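You operate a simulated robot arm through the tools that you are given. There is no shell and no other tool.

You are at the controls of a simulated robot arm. One attempt, no reset.

JOB
Roll sealer on the green-tab and yellow-tab patches, let them dry, then smooth them with the fine block.
Fine: no rubbing while they shine wet; no specks in the coats; roller and block back; tray stays put; leave the other patches. Set down upright: foam roller. A coat counts when it lies all over at full strength: go over it till it gets no stronger.

Only the result counts: the job must be done as asked and must still hold three seconds after the hand-in. Knocking over, shifting, dropping, spilling or breaking anything else fails it.

ROBOT AND FRAMES
A 6-joint arm with a two-finger gripper, fixed in place. Base frame: the origin is at the foot of the arm, x ahead of it, y to its left, z up. Readings come in m, degrees, newtons and seconds.
Its first joint turns from -166.0 to 166.0 degrees. Payload 2.45 kg.
The TCP is the grasp point between the finger pads, 0.02 m short of the fingertips. In the tool frame z runs along the fingers and y along their closing line. Largest opening 0.14 m; the body of the gripper starts 0.168 m behind the TCP.
Orientation is told as [roll, pitch, yaw] about the base's x, y, z axes, in that order, counted from this pose: with the fingers straight down and closing along the base's y, the tool's x points along the base's -x, its y along +y and its z along -z.

CONTROLS
- The arm moves only by the tool nudge_tool. Its argument "commands" is one flat list of numbers, 7 for each row, row after row: the gripper command, from -1 (shut) to 1 (fully open), values between in proportion, then the shift along the tool's x, y, z in m, then the turn, a rotation vector about the tool's x, y, z in degrees. In form: [grip, x, y, z, rx, ry, rz, grip, x, y, z, rx, ry, rz, ...]. A call has 1 to 20 rows; each row shifts and turns the commanded pose from where the row before left it, along the tool's axes as they then stand. Each row takes 0.2 s and may step no farther than 0.05 m and 8.6 degrees from the row before; otherwise, or with a gripper value out of range, the whole call is refused. A pose out of reach is approached as far as the arm can. The call stops where the force on the tool passes 90 N (or 10 N more than at its start, if that is more) or the arm is blocked; 0.2 s more then pass. The fingers move at their own pace (about 0.045 m/s each) and stop on an object; they squeeze with about 28 N. The grip force told is the motor's: it shows also when the fingers shut on nothing. Time passes only in rows, and 0.2 s behind the last, so rows that do not move let the fingers close. The reply holds the time, the measured pose of the TCP, the force on the tool along the base axes, the opening and the grip force, in the units named above and with some noise, with the torque about the TCP (base axes, N m) and any sound that the robot's microphone picked up.
- Cameras (640 x 400 px; columns grow to the right, rows downward): "scene" is fixed at [0.4005, 0.499, 1.572]; the picture's right is [-0.19, -0.98, 0.00], its down [-0.78, 0.15, -0.61] and it looks along [0.60, -0.12, -0.79] (base axes); focal length 328 px, centre (320, 200). "wrist" rides on the gripper at [0.078, 0.011, -0.209] in the tool frame; the picture's right is [-0.14, 0.99, 0.00], its down [-0.92, -0.13, -0.37] and it looks along [-0.37, -0.05, 0.93] (tool axes); focal length 280 px, centre (320, 200). There is no depth. A picture from a camera that has moved, and an enlarged one, comes with that camera's place and axes in the base frame and with its lens.
- capture(camera): a new picture of that camera. The clock stands still meanwhile.
- close_up(camera, box): a new picture of the part [left, top, right, bottom] of that camera's present view, enlarged. The clock stands still meanwhile.
- hand_in(): hands the job in; it is judged then, once.

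Places have to be worked out from the pictures, the camera data and where the tool is seen. Open the gripper and draw the arm clear of the work before you hand the job in, unless the task says otherwise.

The tools are called after "Emit:" as name(argument=value, ...) on one line, values as JSON. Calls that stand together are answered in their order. nudge_tool: Moves the arm, as the interface text tells. Its arguments: {"type":"object","properties":{"commands":{"type":"array","items":{"type":"number"}}},"required":["commands"]} The other tools are called the same way: capture (camera) takes a picture; close_up (camera, box) takes an enlarged picture of a part of a camera's view; hand_in () hands the job in.

At the start:

```text
time_s: 0.0
position: [0.8502, 0.0715, 1.1603]
tool_rot: [0.0, 0.0, 0.0]
force: [0.0, -0.2, 0.2]
moment: [0.02, 0.03, -0.01]
finger_gap: 0.1399
grasp_force: 0.0
```

scene: 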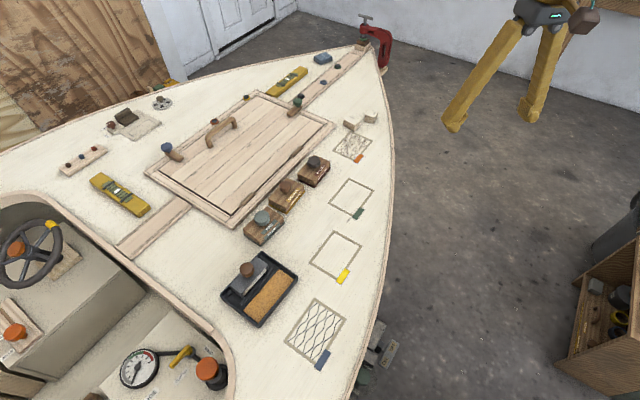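
wrist: 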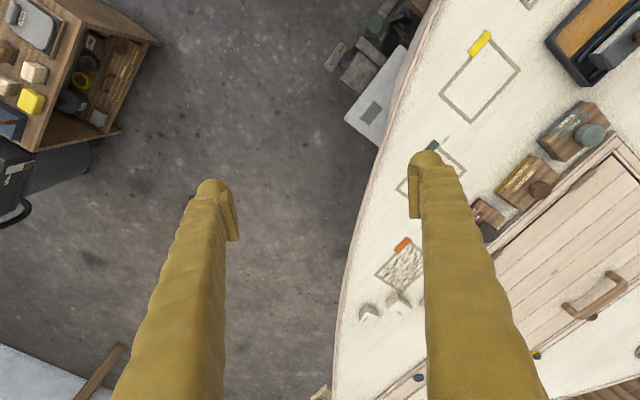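

The deck shows four tabbed patches, three blocks and a tray with a roller. I'll look closer before moving anything.

Emit:
close_up(camera="scene", box=[200, 120, 400, 245])

Emit:
close_up(camera="scene", box=[200, 230, 400, 355])

Emit:
close_up(camera="wrist", box=[400, 0, 640, 150])

Emit:
close_up(camera="wrist", box=[400, 80, 640, 230])

```text
3.20 times, centred on (300, 182) of scene
camera zoom: at [0.4005, 0.499, 1.572], right [-0.19, -0.98, 0.0], down [-0.78, 0.15, -0.61], along [0.6, -0.12, -0.79], focal length 1051 px, centre (384, 256)
```

zoom: 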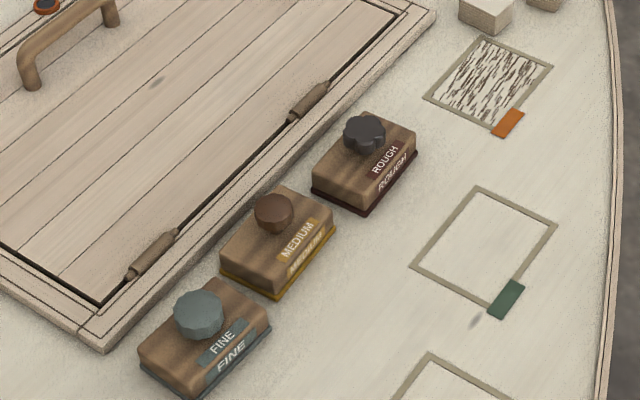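

```text
3.20 times, centred on (300, 292) of scene
camera zoom: at [0.4005, 0.499, 1.572], right [-0.19, -0.98, 0.0], down [-0.78, 0.15, -0.61], along [0.6, -0.12, -0.79], focal length 1051 px, centre (384, -96)
```

zoom: 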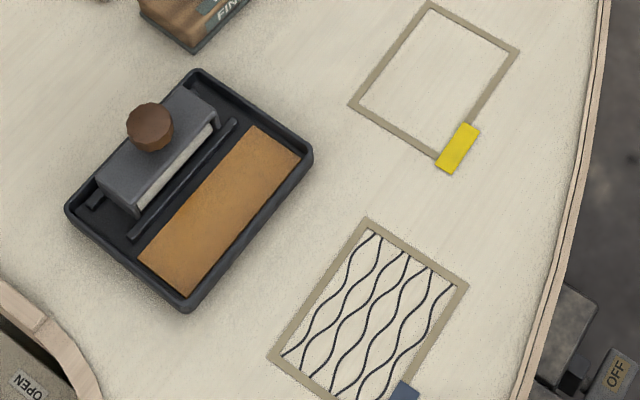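

```text
2.67 times, centred on (520, 75) of wrist
camera zoom: at [0.7708, 0.0823, 1.3694], right [0.14, 0.99, 0.0], down [0.92, -0.13, 0.37], along [0.37, -0.05, -0.93], focal length 748 px, centre (-213, 533)
```

zoom: 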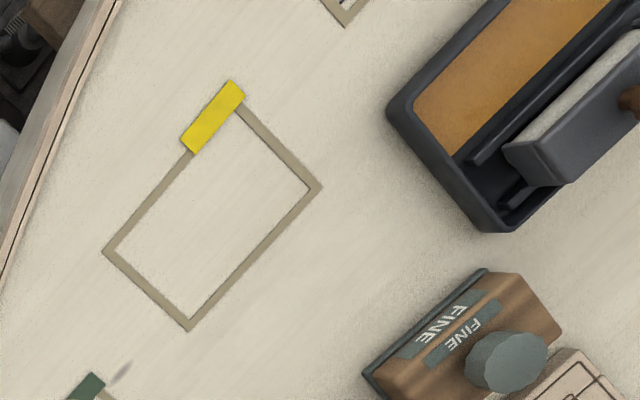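

```text
2.67 times, centred on (520, 155) of wrist
camera zoom: at [0.7708, 0.0823, 1.3694], right [0.14, 0.99, 0.0], down [0.92, -0.13, 0.37], along [0.37, -0.05, -0.93], focal length 748 px, centre (-213, 320)
```

zoom: 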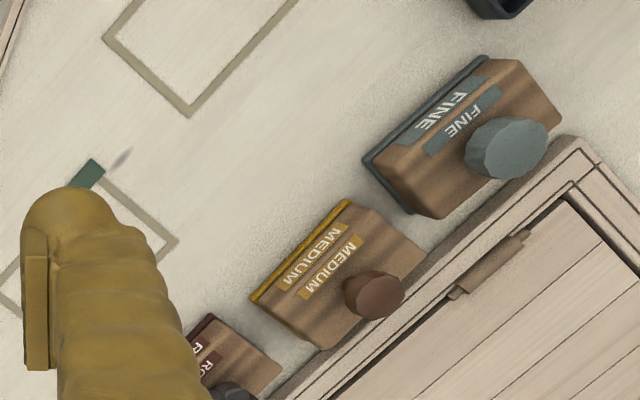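

The deck triangulates to about z = 0.81, with the yellow patch centre near (0.80, 0.38) and the patches turned about 45°. There's a small dark mark near the green tab, so I'll look at that and at the tray in more detail.

Emit:
close_up(camera="scene", box=[320, 170, 400, 230])

Emit:
close_up(camera="scene", box=[215, 240, 305, 330])

Emit:
close_up(camera="scene", box=[235, 195, 295, 250])

Emit:
close_up(camera="scene", box=[300, 220, 380, 290])

```text
6.67 times, centred on (360, 200) of scene
camera zoom: at [0.4005, 0.499, 1.572], right [-0.19, -0.98, 0.0], down [-0.78, 0.15, -0.61], along [0.6, -0.12, -0.79], focal length 2189 px, centre (53, 200)
```

zoom: 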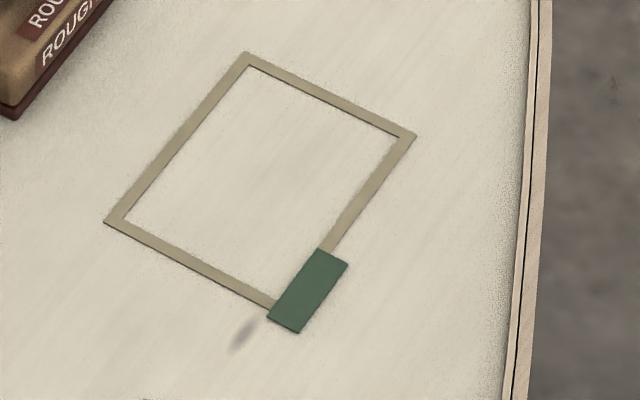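

```text
4.44 times, centred on (260, 285) of scene
camera zoom: at [0.4005, 0.499, 1.572], right [-0.19, -0.98, 0.0], down [-0.78, 0.15, -0.61], along [0.6, -0.12, -0.79], focal length 1459 px, centre (587, -178)
```

zoom: 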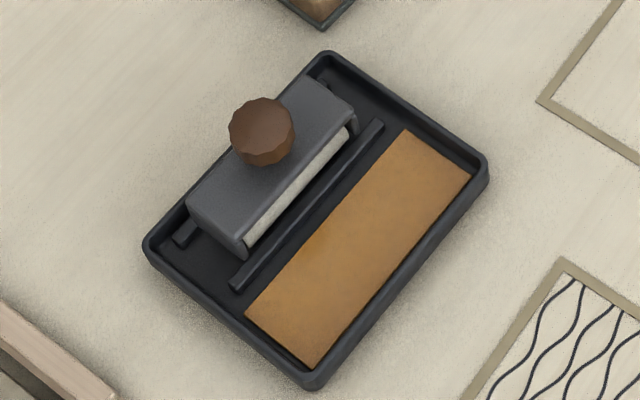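

```text
7.27 times, centred on (265, 222) of scene
camera zoom: at [0.4005, 0.499, 1.572], right [-0.19, -0.98, 0.0], down [-0.78, 0.15, -0.61], along [0.6, -0.12, -0.79], focal length 2388 px, centre (720, 36)
```

zoom: 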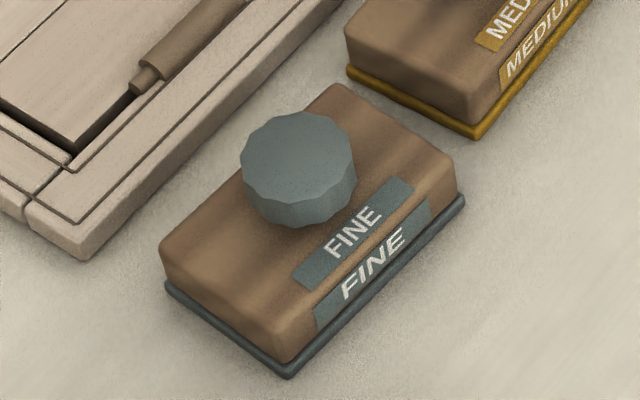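

```text
5.71 times, centred on (340, 255) of scene
camera zoom: at [0.4005, 0.499, 1.572], right [-0.19, -0.98, 0.0], down [-0.78, 0.15, -0.61], along [0.6, -0.12, -0.79], focal length 1876 px, centre (206, -114)
```

zoom: 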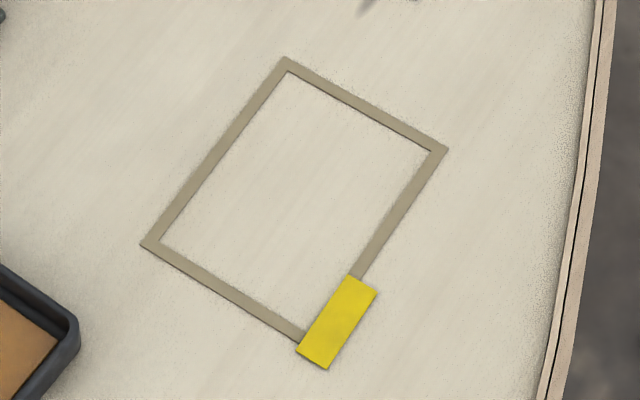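

The smudge lies outside the green patch, and I'll keep the roller off it. Next I move the arm high over the tray, turn it 45° to match the layout, and look with the wrist camera.

Emit:
nudge_tool(commands=[1, 0.02, 0.043, 0.006, 0, 0, 0, 1, 0.02, 0.043, 0.006, 0, 0, 0, 1, 0.02, 0.043, 0.006, 0, 0, 0, 1, 0.02, 0.043, 0.006, 0, 0, 0, 1, 0.02, 0.043, 0.006, 0, 0, 0, 1, 0.02, 0.043, 0.006, 0, 0, 0, 1, 0.02, 0.043, 0.006, 0, 0, 0, 1, 0.02, 0.043, 0.006, 0, 0, 0, 1, 0.02, 0.043, 0.006, 0, 0, 0, 1, 0.02, 0.043, 0.006, 0, 0, 0, 1, 0, 0, 0, 0, 0, -7.5, 1, 0, 0, 0, 0, 0, -7.5, 1, 0, 0, 0, 0, 0, -7.5, 1, 0, 0, 0, 0, 0, -7.5, 1, 0, 0, 0, 0, 0, -7.5, 1, 0, 0, 0, 0, 0, -7.5, 1, 0, 0, 0, 0, 0, 0])

Emit:
capture(camera="wrist")

Emit:
capture(camera="scene")

```text
time_s: 3.6
position: [0.6511, 0.5009, 1.0994]
tool_rot: [0.0, 0.0, 45.1]
force: [0.0, 0.4, -0.2]
moment: [0.0, 0.02, 0.0]
finger_gap: 0.1401
grasp_force: 0.0
```

```text
taken
camera wrist: at [0.5865, 0.4535, 1.3095], right [-0.6, 0.8, 0.0], down [0.74, 0.56, 0.37], along [0.29, 0.22, -0.93], focal length 280 px, centre (320, 200)
```

wrist: 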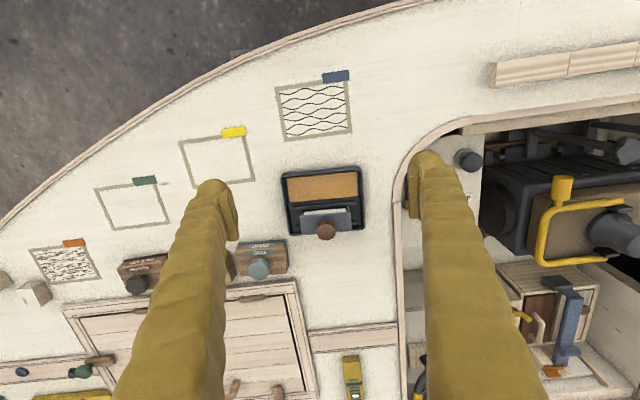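

```text
taken
```

scene: 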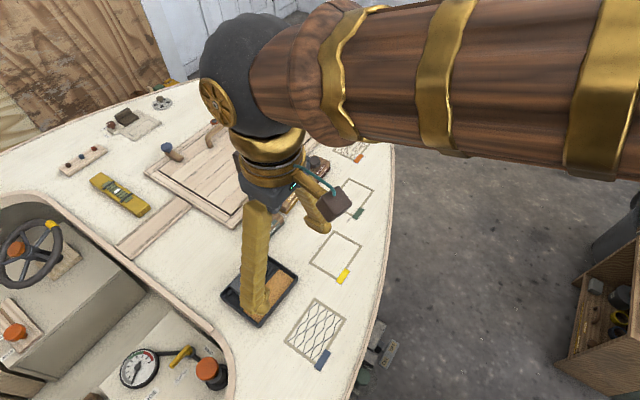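

The roller knob is near (0.757, 0.596, 0.885), and the fine block's knob is near (0.906, 0.551, 0.86), about 1.06 m out. I'll test the straight-down reach well above the deck on the way to the fine block.

Emit:
nudge_tool(commands=[1, -0.0341, -0.0222, 0.0143, 0, 0, 0, 1, -0.0341, -0.0222, 0.0143, 0, 0, 0, 1, -0.0341, -0.0222, 0.0143, 0, 0, 0, 1, -0.0341, -0.0222, 0.0143, 0, 0, 0, 1, -0.0341, -0.0222, 0.0143, 0, 0, 0, 1, -0.0341, -0.0222, 0.0143, 0, 0, 0, 1, -0.0341, -0.0222, 0.0143, 0, 0, 0, 1, 0, 0, 0, 0, 0, 0])

Emit:
capture(camera="wrist")

```text
time_s: 5.4
position: [0.9294, 0.5616, 0.9992]
tool_rot: [0.0, 0.1, 45.0]
force: [1.4, 0.7, -0.2]
moment: [0.04, 0.04, 0.04]
finger_gap: 0.1399
grasp_force: 0.2
```

```text
taken
camera wrist: at [0.8645, 0.5137, 1.2078], right [-0.6, 0.8, 0.0], down [0.74, 0.56, 0.37], along [0.29, 0.22, -0.93], focal length 280 px, centre (320, 200)
```

wrist: 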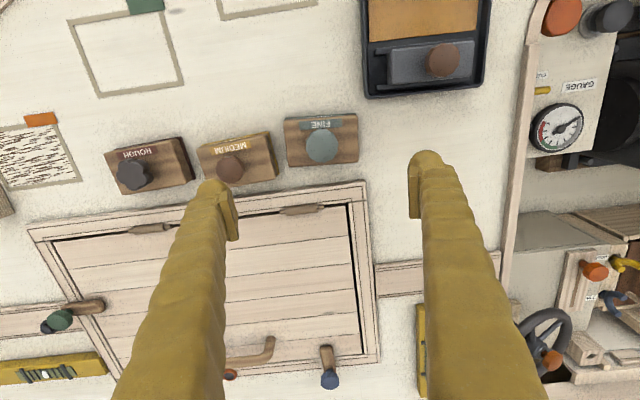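

Straight down at z = 1.0 it reached r = 1.086, better than the figure given. Next I check the reach lower down at the far end of the green patch, empty-handed and with clearance.

Emit:
nudge_tool(commands=[1, 0.0209, -0.0376, 0, 0, 0, 0, 1, 0.0209, -0.0376, 0, 0, 0, 0, 1, 0.0209, -0.0376, 0, 0, 0, 0, 1, 0.0209, -0.0376, 0, 0, 0, 0, 1, 0.0209, -0.0376, 0, 0, 0, 0, 1, 0.0209, -0.0376, 0, 0, 0, 0, 1, 0, 0, 0.029, 0, 0, 0, 1, 0, 0, 0.029, 0, 0, 0, 1, 0, 0, 0.029, 0, 0, 0, 1, 0, 0, 0.029, 0, 0, 0, 1, 0, 0, 0, 0, 0, 0])

Emit:
capture(camera="wrist")

Emit:
capture(camera="scene")

```text
time_s: 7.8
position: [0.999, 0.3114, 0.8824]
tool_rot: [0.0, 0.0, 44.9]
force: [0.2, -0.1, 0.5]
moment: [0.01, 0.02, -0.03]
finger_gap: 0.14
grasp_force: 0.1
```

```text
taken
camera wrist: at [0.9348, 0.2641, 1.0918], right [-0.6, 0.8, 0.0], down [0.74, 0.56, 0.37], along [0.29, 0.22, -0.93], focal length 280 px, centre (320, 200)
```

wrist: 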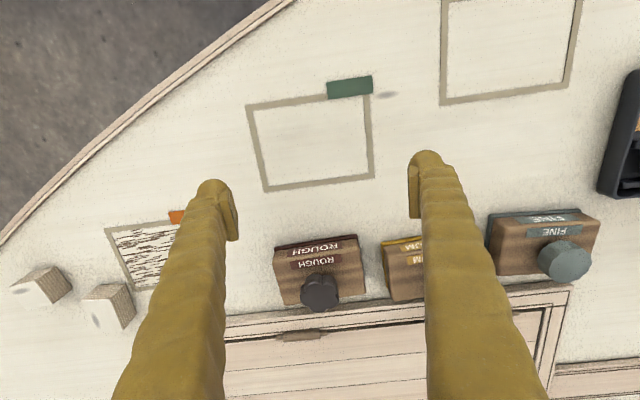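

```text
taken
```

scene: 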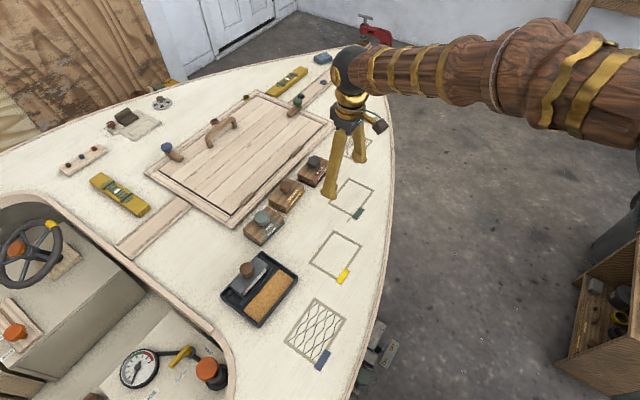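

Reach is fine down to z = 0.88, and the green patch centre comes out at about (0.977, 0.289). I'll lift, turn to yaw -45° so the fingers close along the rolling direction, and go above the roller.

Emit:
nudge_tool(commands=[1, 0, 0, -0.042, 0, 0, 0, 1, 0, 0, -0.042, 0, 0, 0, 1, 0, 0, -0.042, 0, 0, 0, 1, 0, 0, -0.042, 0, 0, 0, 1, 0, 0, 0, 0, 0, 7.5, 1, 0, 0, 0, 0, 0, 7.5, 1, 0, 0, 0, 0, 0, 7.5, 1, 0, 0, 0, 0, 0, 7.5, 1, 0, 0, 0, 0, 0, 7.5, 1, 0, 0, 0, 0, 0, 7.5, 1, 0, 0, 0, 0, 0, 7.5, 1, 0, 0, 0, 0, 0, 7.5, 1, 0, 0, 0, 0, 0, 7.5, 1, 0, 0, 0, 0, 0, 7.5, 1, 0, 0, 0, 0, 0, 7.5, 1, 0, 0, 0, 0, 0, 7.5])

Emit:
nudge_tool(commands=[1, 0.0411, 0.0039, 0, 0, 0, 0, 1, 0.0411, 0.0039, 0, 0, 0, 0, 1, 0.0411, 0.0039, 0, 0, 0, 0, 1, 0.0411, 0.0039, 0, 0, 0, 0, 1, 0.0411, 0.0039, 0, 0, 0, 0, 1, 0.0411, 0.0039, 0, 0, 0, 0, 1, 0.0411, 0.0039, 0, 0, 0, 0, 1, 0.0411, 0.0039, 0, 0, 0, 0, 1, 0.0411, 0.0039, 0, 0, 0, 0, 1, 0, 0, 0, 0, 0, 0])

Emit:
capture(camera="wrist")

Emit:
capture(camera="scene")

```text
time_s: 11.2
position: [1.0001, 0.3115, 1.0514]
tool_rot: [0.0, 0.0, -45.1]
force: [1.3, -0.4, 0.4]
moment: [-0.02, -0.02, -0.01]
finger_gap: 0.1401
grasp_force: 0.0
```

```text
time_s: 13.4
position: [0.7627, 0.6018, 1.0524]
tool_rot: [0.0, 0.0, -45.0]
force: [0.5, -0.5, -0.6]
moment: [0.0, -0.03, 0.01]
finger_gap: 0.14
grasp_force: 0.1
```

```text
taken
camera wrist: at [0.7137, 0.6646, 1.2613], right [0.8, 0.6, 0.0], down [0.56, -0.74, 0.37], along [0.22, -0.29, -0.93], focal length 280 px, centre (320, 200)
```

wrist: 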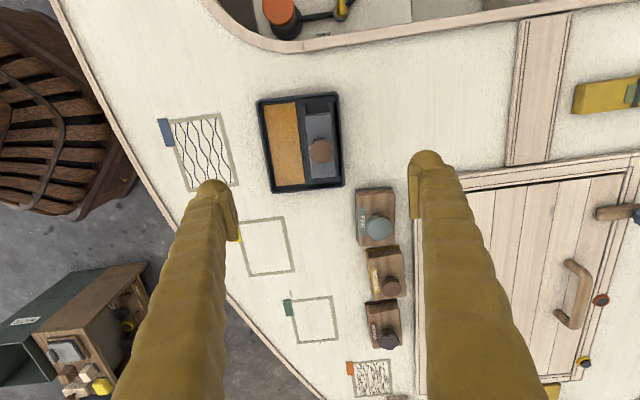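

```text
taken
```

scene: 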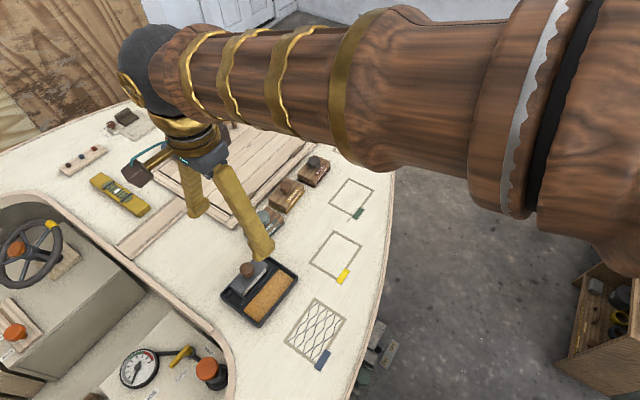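

The knob is almost under the gripper. A close-up will refine its position and show how the roller sits.

Emit:
close_up(camera="wrist", box=[240, 80, 360, 200])

```text
3.33 times, centred on (300, 140) of wrist
camera zoom: at [0.7137, 0.6646, 1.2613], right [0.8, 0.6, 0.0], down [0.56, -0.74, 0.37], along [0.22, -0.29, -0.93], focal length 935 px, centre (387, 400)
```

zoom: 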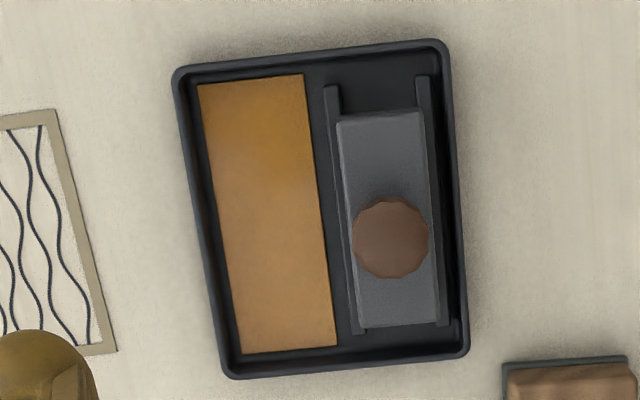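

The roller sits between two rails parallel to its axis, with the tray turned roughly 2° from the patches. I'll descend part-way above the knob and re-check the centring.

Emit:
nudge_tool(commands=[0.2, 0, 0, 0.03, 0, 0, 0, 0.2, 0, 0, 0.03, 0, 0, 0, 0.2, 0, 0, 0.03, 0, 0, 0, 0.2, 0, 0, 0.03, 0, 0, 0, 0.2, 0, 0, 0, 0, 0, 0, 0.2, 0, 0, 0, 0, 0, 0])

Emit:
capture(camera="wrist")

Emit:
close_up(camera="scene", box=[200, 210, 320, 330])

```text
time_s: 14.8
position: [0.7647, 0.5983, 0.9323]
tool_rot: [0.1, 0.0, -44.9]
force: [0.3, -0.6, -1.3]
moment: [0.01, 0.0, -0.01]
finger_gap: 0.0842
grasp_force: 0.1
```

```text
taken
camera wrist: at [0.7147, 0.6624, 1.142], right [0.8, 0.6, 0.0], down [0.56, -0.74, 0.37], along [0.22, -0.29, -0.93], focal length 280 px, centre (320, 200)
```

wrist: 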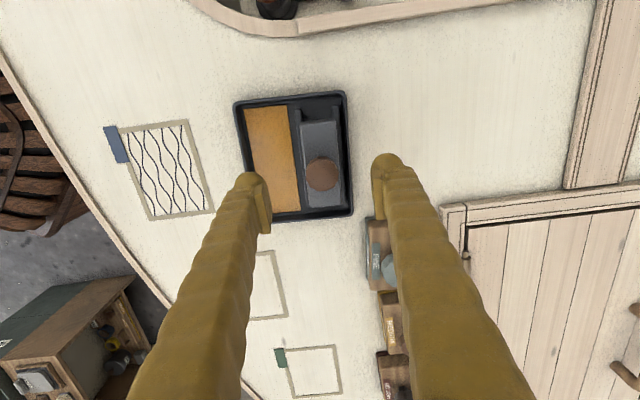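

```text
3.33 times, centred on (260, 270) of scene
camera zoom: at [0.4005, 0.499, 1.572], right [-0.19, -0.98, 0.0], down [-0.78, 0.15, -0.61], along [0.6, -0.12, -0.79], focal length 1094 px, centre (520, -33)
```

zoom: 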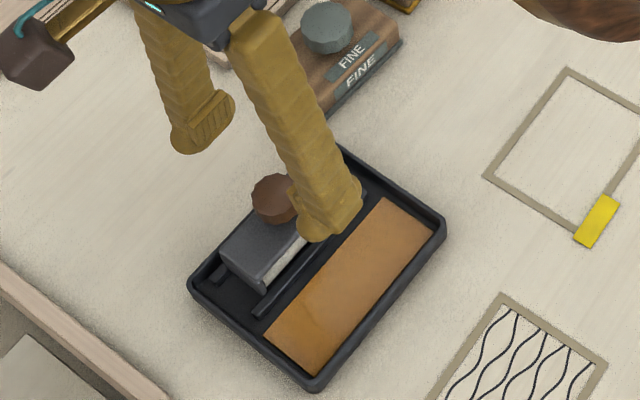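

Relative to the TCP, the knob is about 3 mm off along tool y and 3 mm along tool x. I'll correct that, lower to about 0.905, and see whether the fingers meet the knob.

Emit:
nudge_tool(commands=[0.2, 0.003, 0.0027, 0.009, 0, 0, 0, 0.2, 0, 0, 0.009, 0, 0, 0, 0.2, 0, 0, 0.009, 0, 0, 0, 0.2, 0, 0, 0, 0, 0, 0])

Emit:
capture(camera="wrist")

Emit:
close_up(camera="scene", box=[220, 220, 300, 300])

```text
time_s: 15.8
position: [0.7649, 0.6033, 0.9057]
tool_rot: [0.1, 0.1, -45.0]
force: [1.0, 0.4, 0.3]
moment: [-0.01, -0.01, 0.01]
finger_gap: 0.0841
grasp_force: 0.1
```

```text
taken
camera wrist: at [0.7147, 0.6662, 1.114], right [0.8, 0.6, 0.0], down [0.56, -0.74, 0.37], along [0.22, -0.29, -0.93], focal length 280 px, centre (320, 200)
```

wrist: 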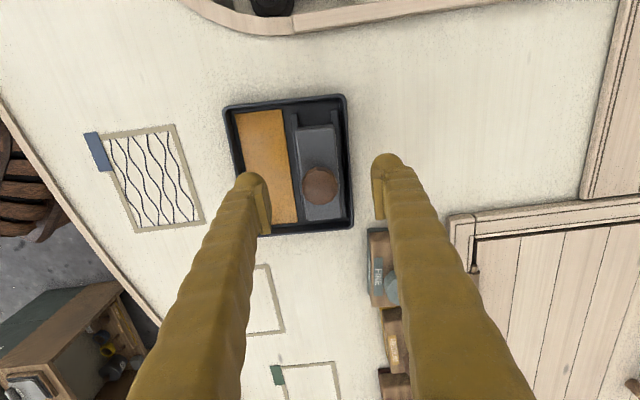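

```text
5.00 times, centred on (260, 260) of scene
camera zoom: at [0.4005, 0.499, 1.572], right [-0.19, -0.98, 0.0], down [-0.78, 0.15, -0.61], along [0.6, -0.12, -0.79], focal length 1642 px, centre (620, -100)
```

zoom: 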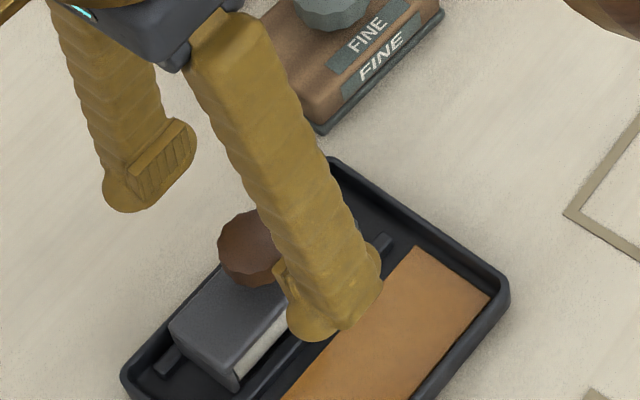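

The knob is centred under the gripper to within 1 mm. I'll lower 8 mm and close.

Emit:
nudge_tool(commands=[0.2, 0.0005, 0.0005, 0.008, 0, 0, 0, 0.2, 0, 0, 0, 0, 0, 0, -0.1, 0, 0, 0, 0, 0, 0, -0.3, 0, 0, 0, 0, 0, 0, -0.55, 0, 0, 0, 0, 0, 0, -0.55, 0, 0, 0, 0, 0, 0, -0.55, 0, 0, 0, 0, 0, 0])

Emit:
close_up(camera="scene", box=[220, 220, 300, 300])

Emit:
close_up(camera="wrist", box=[210, 80, 410, 260])

```text
time_s: 17.4
position: [0.7646, 0.6032, 0.8971]
tool_rot: [0.0, 0.0, -45.0]
force: [-0.3, 1.0, -0.2]
moment: [0.03, 0.0, -0.02]
finger_gap: 0.0316
grasp_force: 0.1
```

```text
5.00 times, centred on (260, 260) of scene
camera zoom: at [0.4005, 0.499, 1.572], right [-0.19, -0.98, 0.0], down [-0.78, 0.15, -0.61], along [0.6, -0.12, -0.79], focal length 1642 px, centre (620, -100)
```

zoom: 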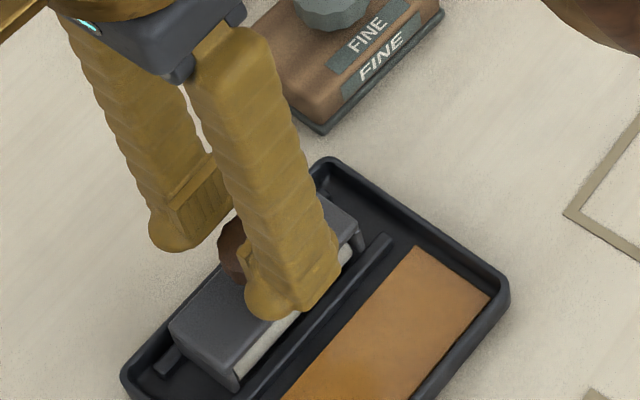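

```text
2.22 times, centred on (310, 170) of wrist
camera zoom: at [0.7147, 0.6666, 1.1061], right [0.8, 0.6, 0.0], down [0.56, -0.74, 0.37], along [0.22, -0.29, -0.93], focal length 623 px, centre (342, 267)
```

zoom: 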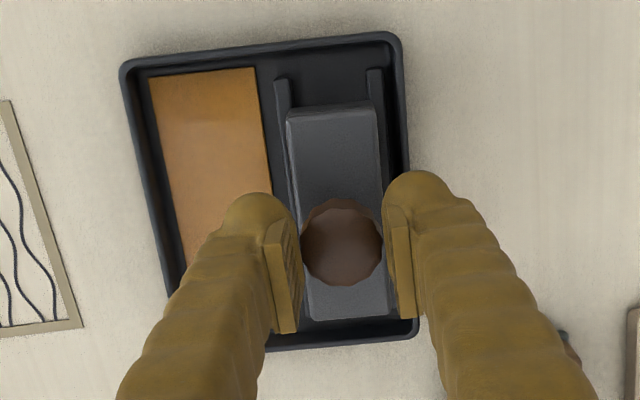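

At 31.6 mm the fingers aren't touching yet, and the knob looks about 30 mm wide between the pads. Closing fully.

Emit:
nudge_tool(commands=[-0.65, 0, 0, 0, 0, 0, 0, -1, 0, 0, 0, 0, 0, 0, -1, 0, 0, 0, 0, 0, 0, -1, 0, 0, 0, 0, 0, 0])

Emit:
close_up(camera="wrist", box=[210, 80, 410, 260])

Emit:
close_up(camera="scene", box=[220, 220, 300, 300])

```text
time_s: 18.4
position: [0.7643, 0.6038, 0.8997]
tool_rot: [0.4, 0.0, -45.0]
force: [6.3, 5.7, 81.0]
moment: [-0.38, 0.34, 0.0]
finger_gap: 0.006
grasp_force: 28.7
```

```text
2.22 times, centred on (310, 170) of wrist
camera zoom: at [0.7146, 0.6667, 1.1104], right [0.8, 0.6, 0.01], down [0.56, -0.74, 0.37], along [0.23, -0.29, -0.93], focal length 623 px, centre (342, 267)
```

zoom: 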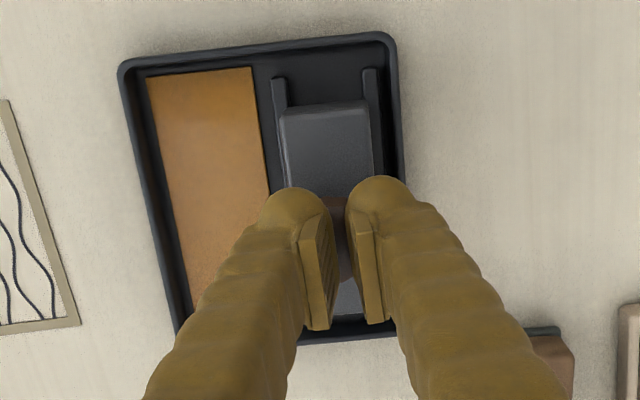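

```text
5.00 times, centred on (260, 260) of scene
camera zoom: at [0.4005, 0.499, 1.572], right [-0.19, -0.98, 0.0], down [-0.78, 0.15, -0.61], along [0.6, -0.12, -0.79], focal length 1642 px, centre (620, -100)
```

zoom: 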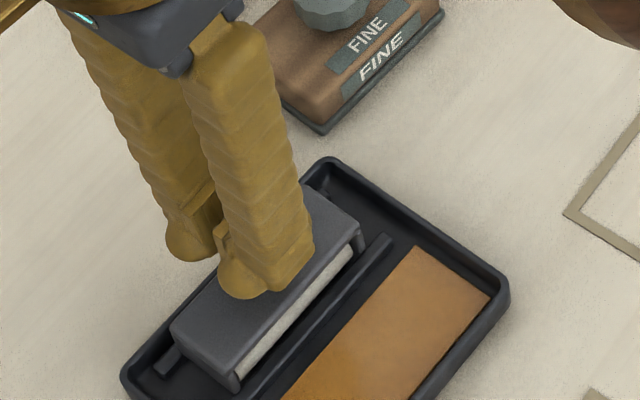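

The pads slid up over the knob's rounded top and are pressing down with 81 N. I'll raise first, then open and check that nothing shifted.

Emit:
nudge_tool(commands=[-0.9, 0, 0, -0.004, 0, 0, 0, -0.9, 0, 0, -0.008, 0, 0, 0, -0.9, 0, 0, -0.01, 0, 0, 0, 0.2, 0, 0, -0.01, 0, 0, 0, 0.2, 0, 0, 0, 0, 0, 0, 0.2, 0, 0, 0, 0, 0, 0, 0.2, 0, 0, 0, 0, 0, 0])

Emit:
close_up(camera="wrist", box=[210, 80, 410, 260])

Emit:
close_up(camera="scene", box=[215, 240, 305, 330])

```text
time_s: 20.0
position: [0.7633, 0.6033, 0.9285]
tool_rot: [0.0, 0.0, -45.0]
force: [-0.8, 0.2, -0.6]
moment: [0.0, 0.0, 0.01]
finger_gap: 0.0838
grasp_force: 0.1
```

```text
2.22 times, centred on (310, 170) of wrist
camera zoom: at [0.714, 0.6662, 1.1378], right [0.8, 0.6, 0.0], down [0.56, -0.74, 0.37], along [0.22, -0.29, -0.93], focal length 623 px, centre (342, 267)
```

zoom: 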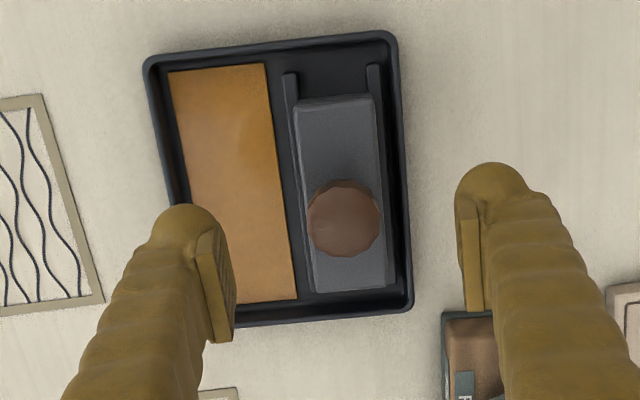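

```text
4.44 times, centred on (260, 285) of scene
camera zoom: at [0.4005, 0.499, 1.572], right [-0.19, -0.98, 0.0], down [-0.78, 0.15, -0.61], along [0.6, -0.12, -0.79], focal length 1459 px, centre (587, -178)
```

zoom: 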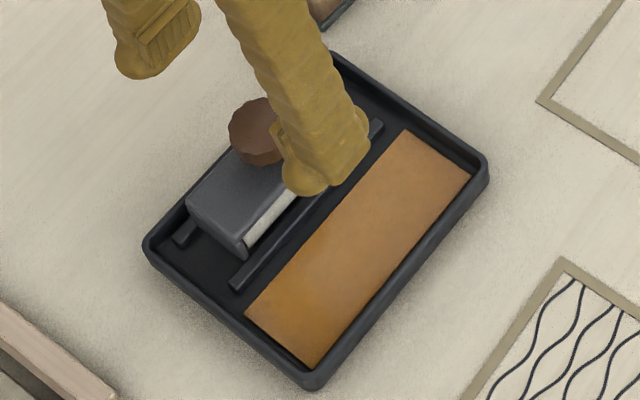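

The tray and roller haven't moved. The knob top is lower than I estimated (about 0.88, housing top about 0.856), so I'll descend to TCP 0.885 and watch the force before closing.

Emit:
nudge_tool(commands=[0.2, 0, 0, 0.015, 0, 0, 0, 0.2, 0, 0, 0.015, 0, 0, 0, 0.2, 0, 0, 0.013, 0, 0, 0, 0.2, 0, 0, 0, 0, 0, 0])

Emit:
close_up(camera="wrist", box=[210, 80, 410, 260])

Emit:
close_up(camera="scene", box=[230, 240, 290, 300])

```text
time_s: 21.0
position: [0.7644, 0.6047, 0.8863]
tool_rot: [-0.1, -0.1, -45.0]
force: [-0.5, 0.8, 0.0]
moment: [0.0, 0.0, 0.02]
finger_gap: 0.0841
grasp_force: 0.0
```

```text
2.22 times, centred on (310, 170) of wrist
camera zoom: at [0.7145, 0.6671, 1.096], right [0.8, 0.6, 0.0], down [0.56, -0.74, 0.37], along [0.22, -0.29, -0.93], focal length 623 px, centre (342, 267)
```

zoom: 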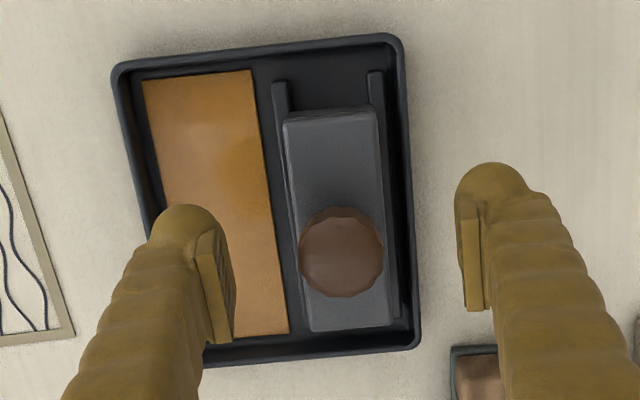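

```text
6.67 times, centred on (260, 270) of scene
camera zoom: at [0.4005, 0.499, 1.572], right [-0.19, -0.98, 0.0], down [-0.78, 0.15, -0.61], along [0.6, -0.12, -0.79], focal length 2189 px, centre (720, -267)
```

zoom: 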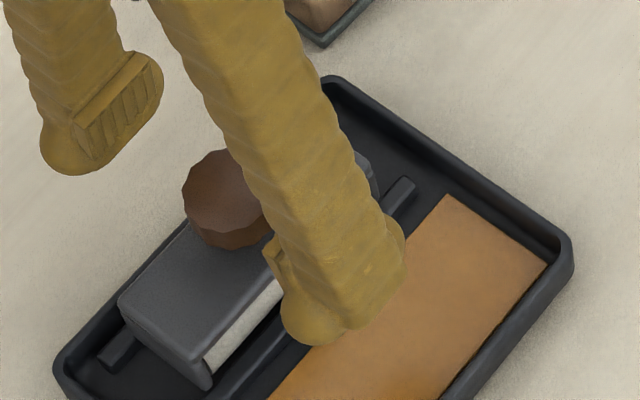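

Centred and with no contact force. The knob is mushroom-shaped, so I'll go 3 mm lower and close, watching the gap and force.

Emit:
nudge_tool(commands=[0.0, 0, 0, 0.003, 0, 0, 0, -0.3, 0, 0, 0, 0, 0, 0, -0.5, 0, 0, 0, 0, 0, 0, -0.65, 0, 0, 0, 0, 0, 0, -0.65, 0, 0, 0, 0, 0, 0, -0.65, 0, 0, 0, 0, 0, 0])

Emit:
close_up(camera="wrist", box=[210, 80, 410, 260])

```text
time_s: 22.4
position: [0.7656, 0.6055, 0.8842]
tool_rot: [0.0, 0.0, -45.1]
force: [-0.1, -0.6, 0.5]
moment: [0.0, -0.02, -0.01]
finger_gap: 0.0302
grasp_force: 27.7
```

```text
2.22 times, centred on (310, 170) of wrist
camera zoom: at [0.7146, 0.6669, 1.0928], right [0.8, 0.6, 0.0], down [0.56, -0.74, 0.37], along [0.22, -0.29, -0.93], focal length 623 px, centre (342, 267)
```

zoom: 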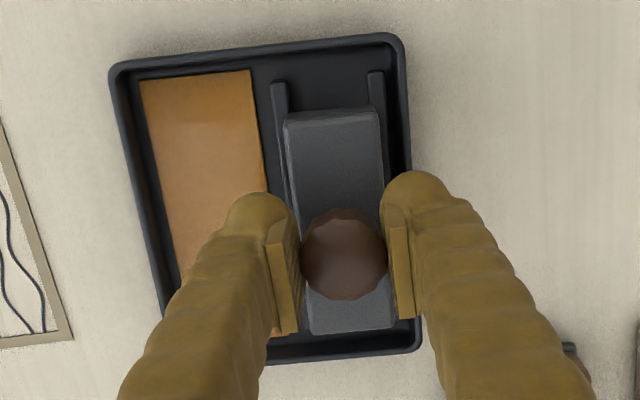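

Gripped: gap 30 mm at full squeeze with no vertical force. Lifting straight up a little to check the hold.

Emit:
nudge_tool(commands=[-1, 0, 0, 0, 0, 0, 0, -1, 0, 0, -0.005, 0, 0, 0, -1, 0, 0, -0.01, 0, 0, 0, -1, 0, 0, -0.02, 0, 0, 0, -1, 0, 0, -0.02, 0, 0, 0, -1, 0, 0, 0, 0, 0, 0])

Emit:
close_up(camera="wrist", box=[210, 80, 410, 260])

Emit:
close_up(camera="scene", box=[215, 220, 305, 320])

```text
time_s: 23.8
position: [0.7637, 0.6035, 0.9381]
tool_rot: [0.0, 0.0, -45.0]
force: [-0.5, 0.8, -1.5]
moment: [0.01, 0.01, -0.03]
finger_gap: 0.03
grasp_force: 28.6
```

```text
2.22 times, centred on (310, 170) of wrist
camera zoom: at [0.715, 0.6668, 1.147], right [0.8, 0.6, 0.0], down [0.56, -0.74, 0.37], along [0.22, -0.29, -0.93], focal length 623 px, centre (342, 267)
```

zoom: 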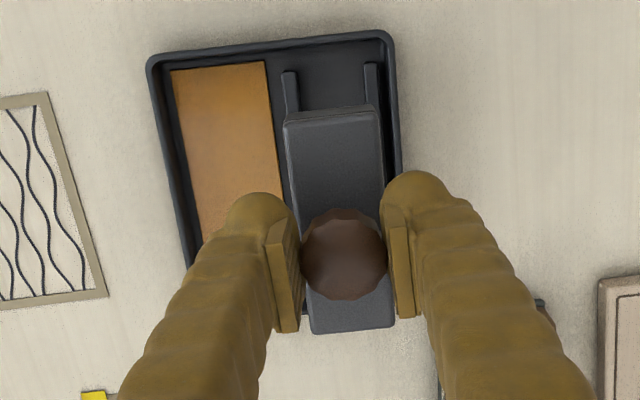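

```text
4.00 times, centred on (260, 270) of scene
camera zoom: at [0.4005, 0.499, 1.572], right [-0.19, -0.98, 0.0], down [-0.78, 0.15, -0.61], along [0.6, -0.12, -0.79], focal length 1313 px, centre (560, -80)
```

zoom: 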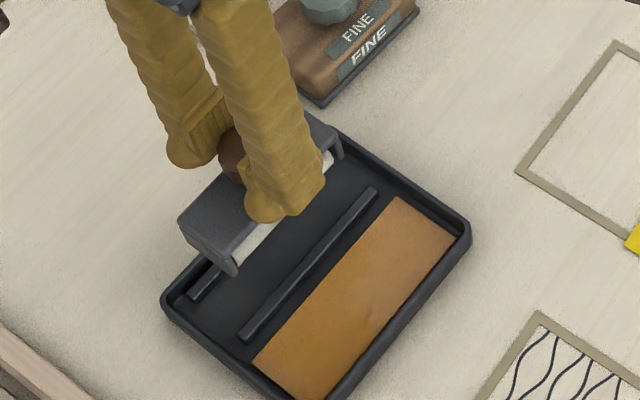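

Lifted cleanly, and the tray is unmoved. I'll look closely at the roller's geometry before loading it on the sealer pad.

Emit:
close_up(camera="scene", box=[230, 240, 280, 290])

Emit:
capture(camera="wrist")

```text
8.00 times, centred on (255, 265) of scene
camera zoom: at [0.4005, 0.499, 1.572], right [-0.19, -0.98, 0.0], down [-0.78, 0.15, -0.61], along [0.6, -0.12, -0.79], focal length 2627 px, centre (840, -320)
```

zoom: 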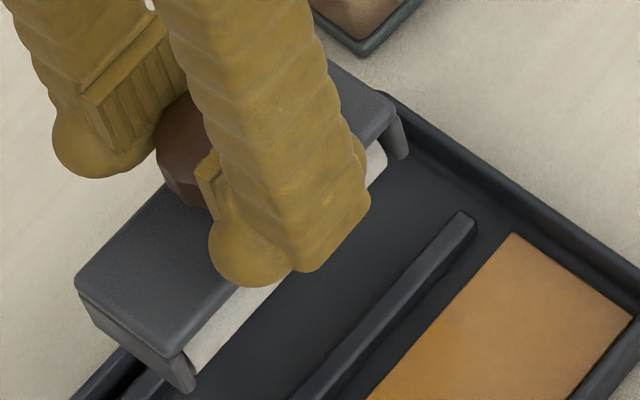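

```text
taken
camera wrist: at [0.715, 0.6668, 1.147], right [0.8, 0.6, 0.0], down [0.56, -0.74, 0.37], along [0.22, -0.29, -0.93], focal length 280 px, centre (320, 200)
```

wrist: 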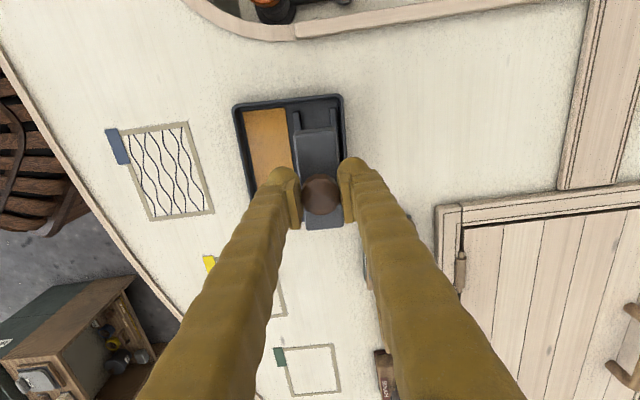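

The foam runs the full housing width and sits slightly below its cheeks. I'll move 56 mm over the pad centre and come down toward it.

Emit:
nudge_tool(commands=[-1, 0.0009, -0.028, 0, 0, 0, 0, -1, 0.001, -0.028, 0, 0, 0, 0, -1, 0, 0, 0.015, 0, 0, 0, -1, 0, 0, 0.015, 0, 0, 0, -1, 0, 0, 0, 0, 0, 0])

Emit:
close_up(camera="wrist", box=[210, 80, 410, 260])

Emit:
close_up(camera="scene", box=[215, 240, 305, 330])

```text
time_s: 25.0
position: [0.7233, 0.5666, 0.9084]
tool_rot: [0.0, 0.0, -45.0]
force: [0.0, 1.0, -1.2]
moment: [-0.01, 0.03, -0.02]
finger_gap: 0.0301
grasp_force: 27.4
```

```text
2.22 times, centred on (310, 170) of wrist
camera zoom: at [0.6738, 0.6285, 1.1176], right [0.8, 0.6, 0.0], down [0.56, -0.74, 0.37], along [0.22, -0.29, -0.93], focal length 623 px, centre (342, 267)
```

zoom: 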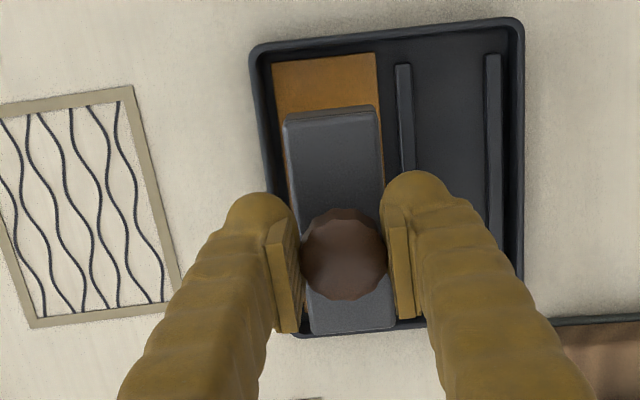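

```text
4.44 times, centred on (260, 285) of scene
camera zoom: at [0.4005, 0.499, 1.572], right [-0.19, -0.98, 0.0], down [-0.78, 0.15, -0.61], along [0.6, -0.12, -0.79], focal length 1459 px, centre (587, -178)
```

zoom: 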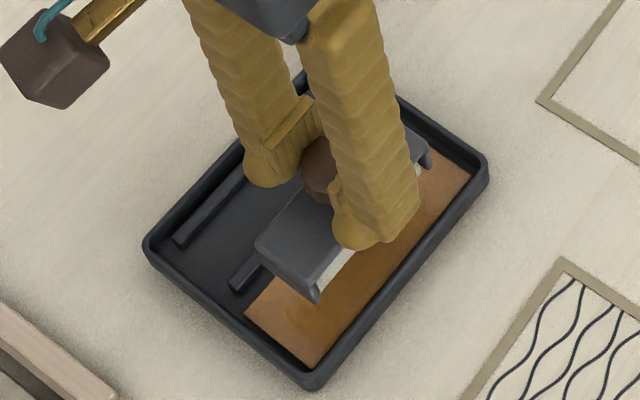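

The roller is above the pad. Descending in small steps to feel contact.

Emit:
nudge_tool(commands=[-1, 0.002, 0, 0.004, 0, 0, 0, -1, 0, 0, 0.003, 0, 0, 0, -1, 0, 0, 0.003, 0, 0, 0, -1, 0, 0, 0, 0, 0, 0])

Emit:
nudge_tool(commands=[-1, 0, 0, 0.002, 0, 0, 0, -1, 0, 0, 0, 0, 0, 0])

Emit:
nudge_tool(commands=[-1, 0, 0, 0.002, 0, 0, 0, -1, 0, 0, 0, 0, 0, 0])

```text
time_s: 26.0
position: [0.7217, 0.5667, 0.8978]
tool_rot: [0.0, -0.1, -45.0]
force: [-0.2, 0.4, -1.4]
moment: [0.02, 0.01, -0.02]
finger_gap: 0.0302
grasp_force: 28.2
```

```text
time_s: 26.6
position: [0.7218, 0.5676, 0.8958]
tool_rot: [0.0, 0.0, -45.0]
force: [0.2, 0.6, -1.7]
moment: [-0.01, -0.01, 0.0]
finger_gap: 0.03
grasp_force: 28.0
```

```text
time_s: 27.2
position: [0.7212, 0.567, 0.8938]
tool_rot: [0.0, 0.1, -45.0]
force: [0.8, 0.3, -1.4]
moment: [-0.02, -0.03, 0.01]
finger_gap: 0.0303
grasp_force: 28.4
```

No contact yet at 0.894. Continuing in 1.5–2 mm steps.

Emit:
nudge_tool(commands=[-1, 0, 0, 0.002, 0, 0, 0, -1, 0, 0, 0, 0, 0, 0])

Emit:
nudge_tool(commands=[-1, 0, 0, 0.0015, 0, 0, 0, -1, 0, 0, 0, 0, 0, 0])

Emit:
nudge_tool(commands=[-1, 0, 0, 0.0015, 0, 0, 0, -1, 0, 0, 0, 0, 0, 0])

```text
time_s: 27.8
position: [0.7201, 0.5659, 0.8926]
tool_rot: [0.0, 0.0, -44.9]
force: [-0.5, 0.2, -2.1]
moment: [0.0, 0.01, 0.02]
finger_gap: 0.03
grasp_force: 27.9
```

```text
time_s: 28.4
position: [0.7199, 0.5668, 0.8901]
tool_rot: [0.0, 0.0, -44.9]
force: [0.0, 0.5, -1.8]
moment: [0.02, 0.02, -0.03]
finger_gap: 0.03
grasp_force: 27.5
```

```text
time_s: 29.0
position: [0.7211, 0.5663, 0.8891]
tool_rot: [0.0, 0.0, -45.0]
force: [0.0, 0.1, -2.4]
moment: [-0.01, -0.02, 0.04]
finger_gap: 0.03
grasp_force: 28.5
```

Still free at 0.889, so I'll keep descending carefully.

Emit:
nudge_tool(commands=[-1, 0, 0, 0.0015, 0, 0, 0, -1, 0, 0, 0, 0, 0, 0])

Emit:
nudge_tool(commands=[-1, 0, 0, 0.001, 0, 0, 0, -1, 0, 0, 0, 0, 0, 0])

Emit:
nudge_tool(commands=[-1, 0, 0, 0.001, 0, 0, 0, -1, 0, 0, 0, 0, 0, 0])

Emit:
close_up(camera="scene", box=[235, 260, 305, 330])

```text
time_s: 29.6
position: [0.7208, 0.5664, 0.8877]
tool_rot: [0.0, 0.0, -45.0]
force: [-0.2, 0.4, -1.9]
moment: [0.0, 0.01, -0.03]
finger_gap: 0.0302
grasp_force: 27.8
```

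```text
time_s: 30.2
position: [0.7206, 0.5669, 0.8861]
tool_rot: [0.0, 0.0, -45.0]
force: [-0.8, 0.3, -2.2]
moment: [-0.01, -0.03, 0.0]
finger_gap: 0.0298
grasp_force: 27.7
```

```text
time_s: 30.8
position: [0.7207, 0.5665, 0.885]
tool_rot: [0.0, 0.0, -45.0]
force: [-1.8, 0.4, 5.1]
moment: [-0.05, 0.01, -0.04]
finger_gap: 0.0302
grasp_force: 27.7
```

```text
5.71 times, centred on (270, 295) of scene
camera zoom: at [0.4005, 0.499, 1.572], right [-0.19, -0.98, 0.0], down [-0.78, 0.15, -0.61], along [0.6, -0.12, -0.79], focal length 1876 px, centre (606, -343)
```

zoom: 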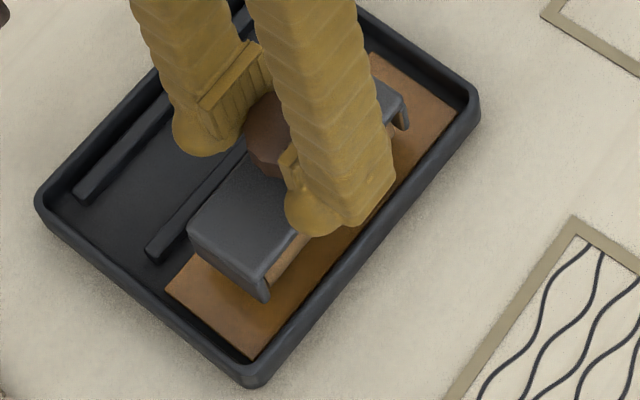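

Contact at 0.885 with about 7 N, and the foam is already tinting. I'll roll it gently back and forth across the pad.

Emit:
nudge_tool(commands=[-1, 0, 0.005, 0, 0, 0, 0, -1, 0, 0.005, 0, 0, 0, 0, -1, 0, -0.005, 0, 0, 0, 0, -1, 0, -0.005, 0, 0, 0, 0, -1, 0, -0.005, 0, 0, 0, 0, -1, 0, -0.005, 0, 0, 0, 0, -1, 0, 0, 0, 0, 0, 0])

Emit:
close_up(camera="scene", box=[235, 260, 305, 330])

```text
time_s: 32.4
position: [0.7145, 0.5593, 0.8856]
tool_rot: [0.1, 0.0, -44.9]
force: [-0.3, 0.8, 4.4]
moment: [0.08, -0.06, 0.0]
finger_gap: 0.0302
grasp_force: 27.7
```

```text
5.71 times, centred on (270, 295) of scene
camera zoom: at [0.4005, 0.499, 1.572], right [-0.19, -0.98, 0.0], down [-0.78, 0.15, -0.61], along [0.6, -0.12, -0.79], focal length 1876 px, centre (606, -343)
```

zoom: 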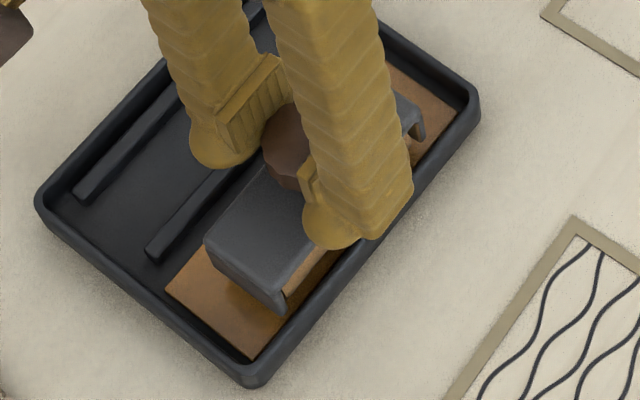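

The tray holds still while it rolls. More strokes to load the foam well.

Emit:
nudge_tool(commands=[-1, 0, 0.007, 0, 0, 0, 0, -1, 0, 0.007, 0, 0, 0, 0, -1, 0, 0.006, 0, 0, 0, 0, -1, 0, -0.007, 0, 0, 0, 0, -1, 0, -0.007, 0, 0, 0, 0, -1, 0, -0.006, 0, 0, 0, 0, -1, 0, 0.007, 0, 0, 0, 0, -1, 0, 0.007, 0, 0, 0, 0, -1, 0, 0.006, 0, 0, 0, 0, -1, 0, -0.007, 0, 0, 0, 0, -1, 0, -0.007, 0, 0, 0, 0, -1, 0, -0.006, 0, 0, 0, 0, -1, 0, 0.007, 0, 0, 0, 0, -1, 0, 0.007, 0, 0, 0, 0, -1, 0, 0.006, 0, 0, 0, 0, -1, 0, -0.007, 0, 0, 0, 0, -1, 0, -0.007, 0, 0, 0, 0, -1, 0, -0.006, 0, 0, 0, 0, -1, 0, 0, 0, 0, 0, 0])

Emit:
close_up(camera="scene", box=[235, 260, 305, 330])

```text
time_s: 36.4
position: [0.7144, 0.5596, 0.8862]
tool_rot: [0.0, 0.0, -45.0]
force: [0.0, 0.7, -1.3]
moment: [0.01, 0.01, -0.01]
finger_gap: 0.0299
grasp_force: 27.3
```

```text
5.71 times, centred on (270, 295) of scene
camera zoom: at [0.4005, 0.499, 1.572], right [-0.19, -0.98, 0.0], down [-0.78, 0.15, -0.61], along [0.6, -0.12, -0.79], focal length 1876 px, centre (606, -343)
```

zoom: 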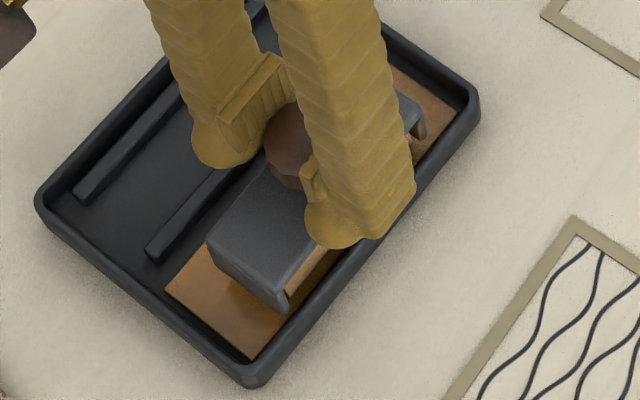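

Contact was lost by the end, so I'll press 1.5 mm lower and repeat the strokes.

Emit:
nudge_tool(commands=[-1, 0, 0, 0.0015, 0, 0, 0, -1, 0, 0.007, 0, 0, 0, 0, -1, 0, 0.007, 0, 0, 0, 0, -1, 0, 0.006, 0, 0, 0, 0, -1, 0, -0.007, 0, 0, 0, 0, -1, 0, -0.007, 0, 0, 0, 0, -1, 0, -0.006, 0, 0, 0, 0, -1, 0, 0.007, 0, 0, 0, 0, -1, 0, 0.007, 0, 0, 0, 0, -1, 0, 0.006, 0, 0, 0, 0, -1, 0, -0.007, 0, 0, 0, 0, -1, 0, -0.007, 0, 0, 0, 0, -1, 0, -0.006, 0, 0, 0, 0, -1, 0, 0.01, 0, 0, 0, 0, -1, 0, 0, 0, 0, 0, 0])

Emit:
nudge_tool(commands=[-1, 0, 0, -0.01, 0, 0, 0, -1, 0, 0, -0.02, 0, 0, 0, -1, 0, 0, -0.03, 0, 0, 0, -1, 0, 0, 0, 0, 0, 0])

Emit:
close_up(camera="scene", box=[225, 240, 315, 330])

Emit:
close_up(camera="wrist", box=[210, 80, 410, 260])

```text
time_s: 39.6
position: [0.721, 0.5641, 0.8836]
tool_rot: [0.1, 0.0, -45.0]
force: [-0.5, -0.2, -0.8]
moment: [0.0, 0.01, -0.01]
finger_gap: 0.0299
grasp_force: 28.1
```

```text
time_s: 40.6
position: [0.7211, 0.5675, 0.9422]
tool_rot: [0.0, 0.0, -45.0]
force: [0.1, 0.6, -1.2]
moment: [-0.01, 0.01, -0.01]
finger_gap: 0.0299
grasp_force: 28.3
```

```text
4.44 times, centred on (270, 285) of scene
camera zoom: at [0.4005, 0.499, 1.572], right [-0.19, -0.98, 0.0], down [-0.78, 0.15, -0.61], along [0.6, -0.12, -0.79], focal length 1459 px, centre (542, -178)
```

zoom: 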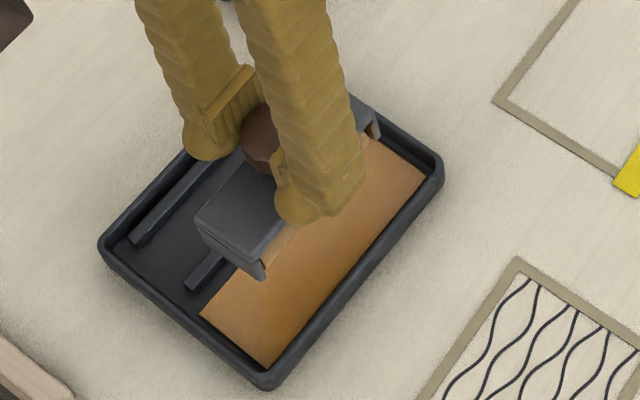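

```text
2.22 times, centred on (310, 170) of wrist
camera zoom: at [0.6719, 0.6298, 1.153], right [0.8, 0.6, 0.0], down [0.56, -0.74, 0.37], along [0.22, -0.29, -0.93], focal length 623 px, centre (342, 267)
```

zoom: 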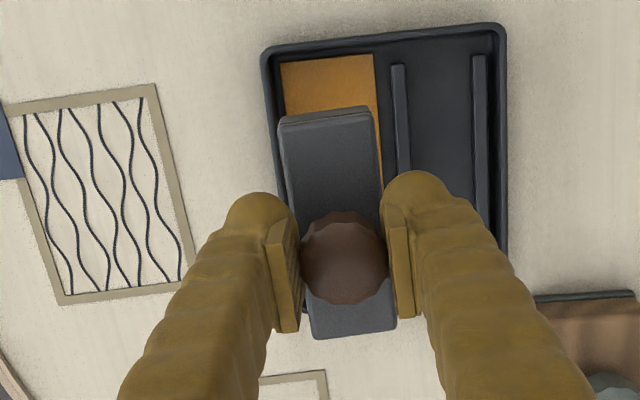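

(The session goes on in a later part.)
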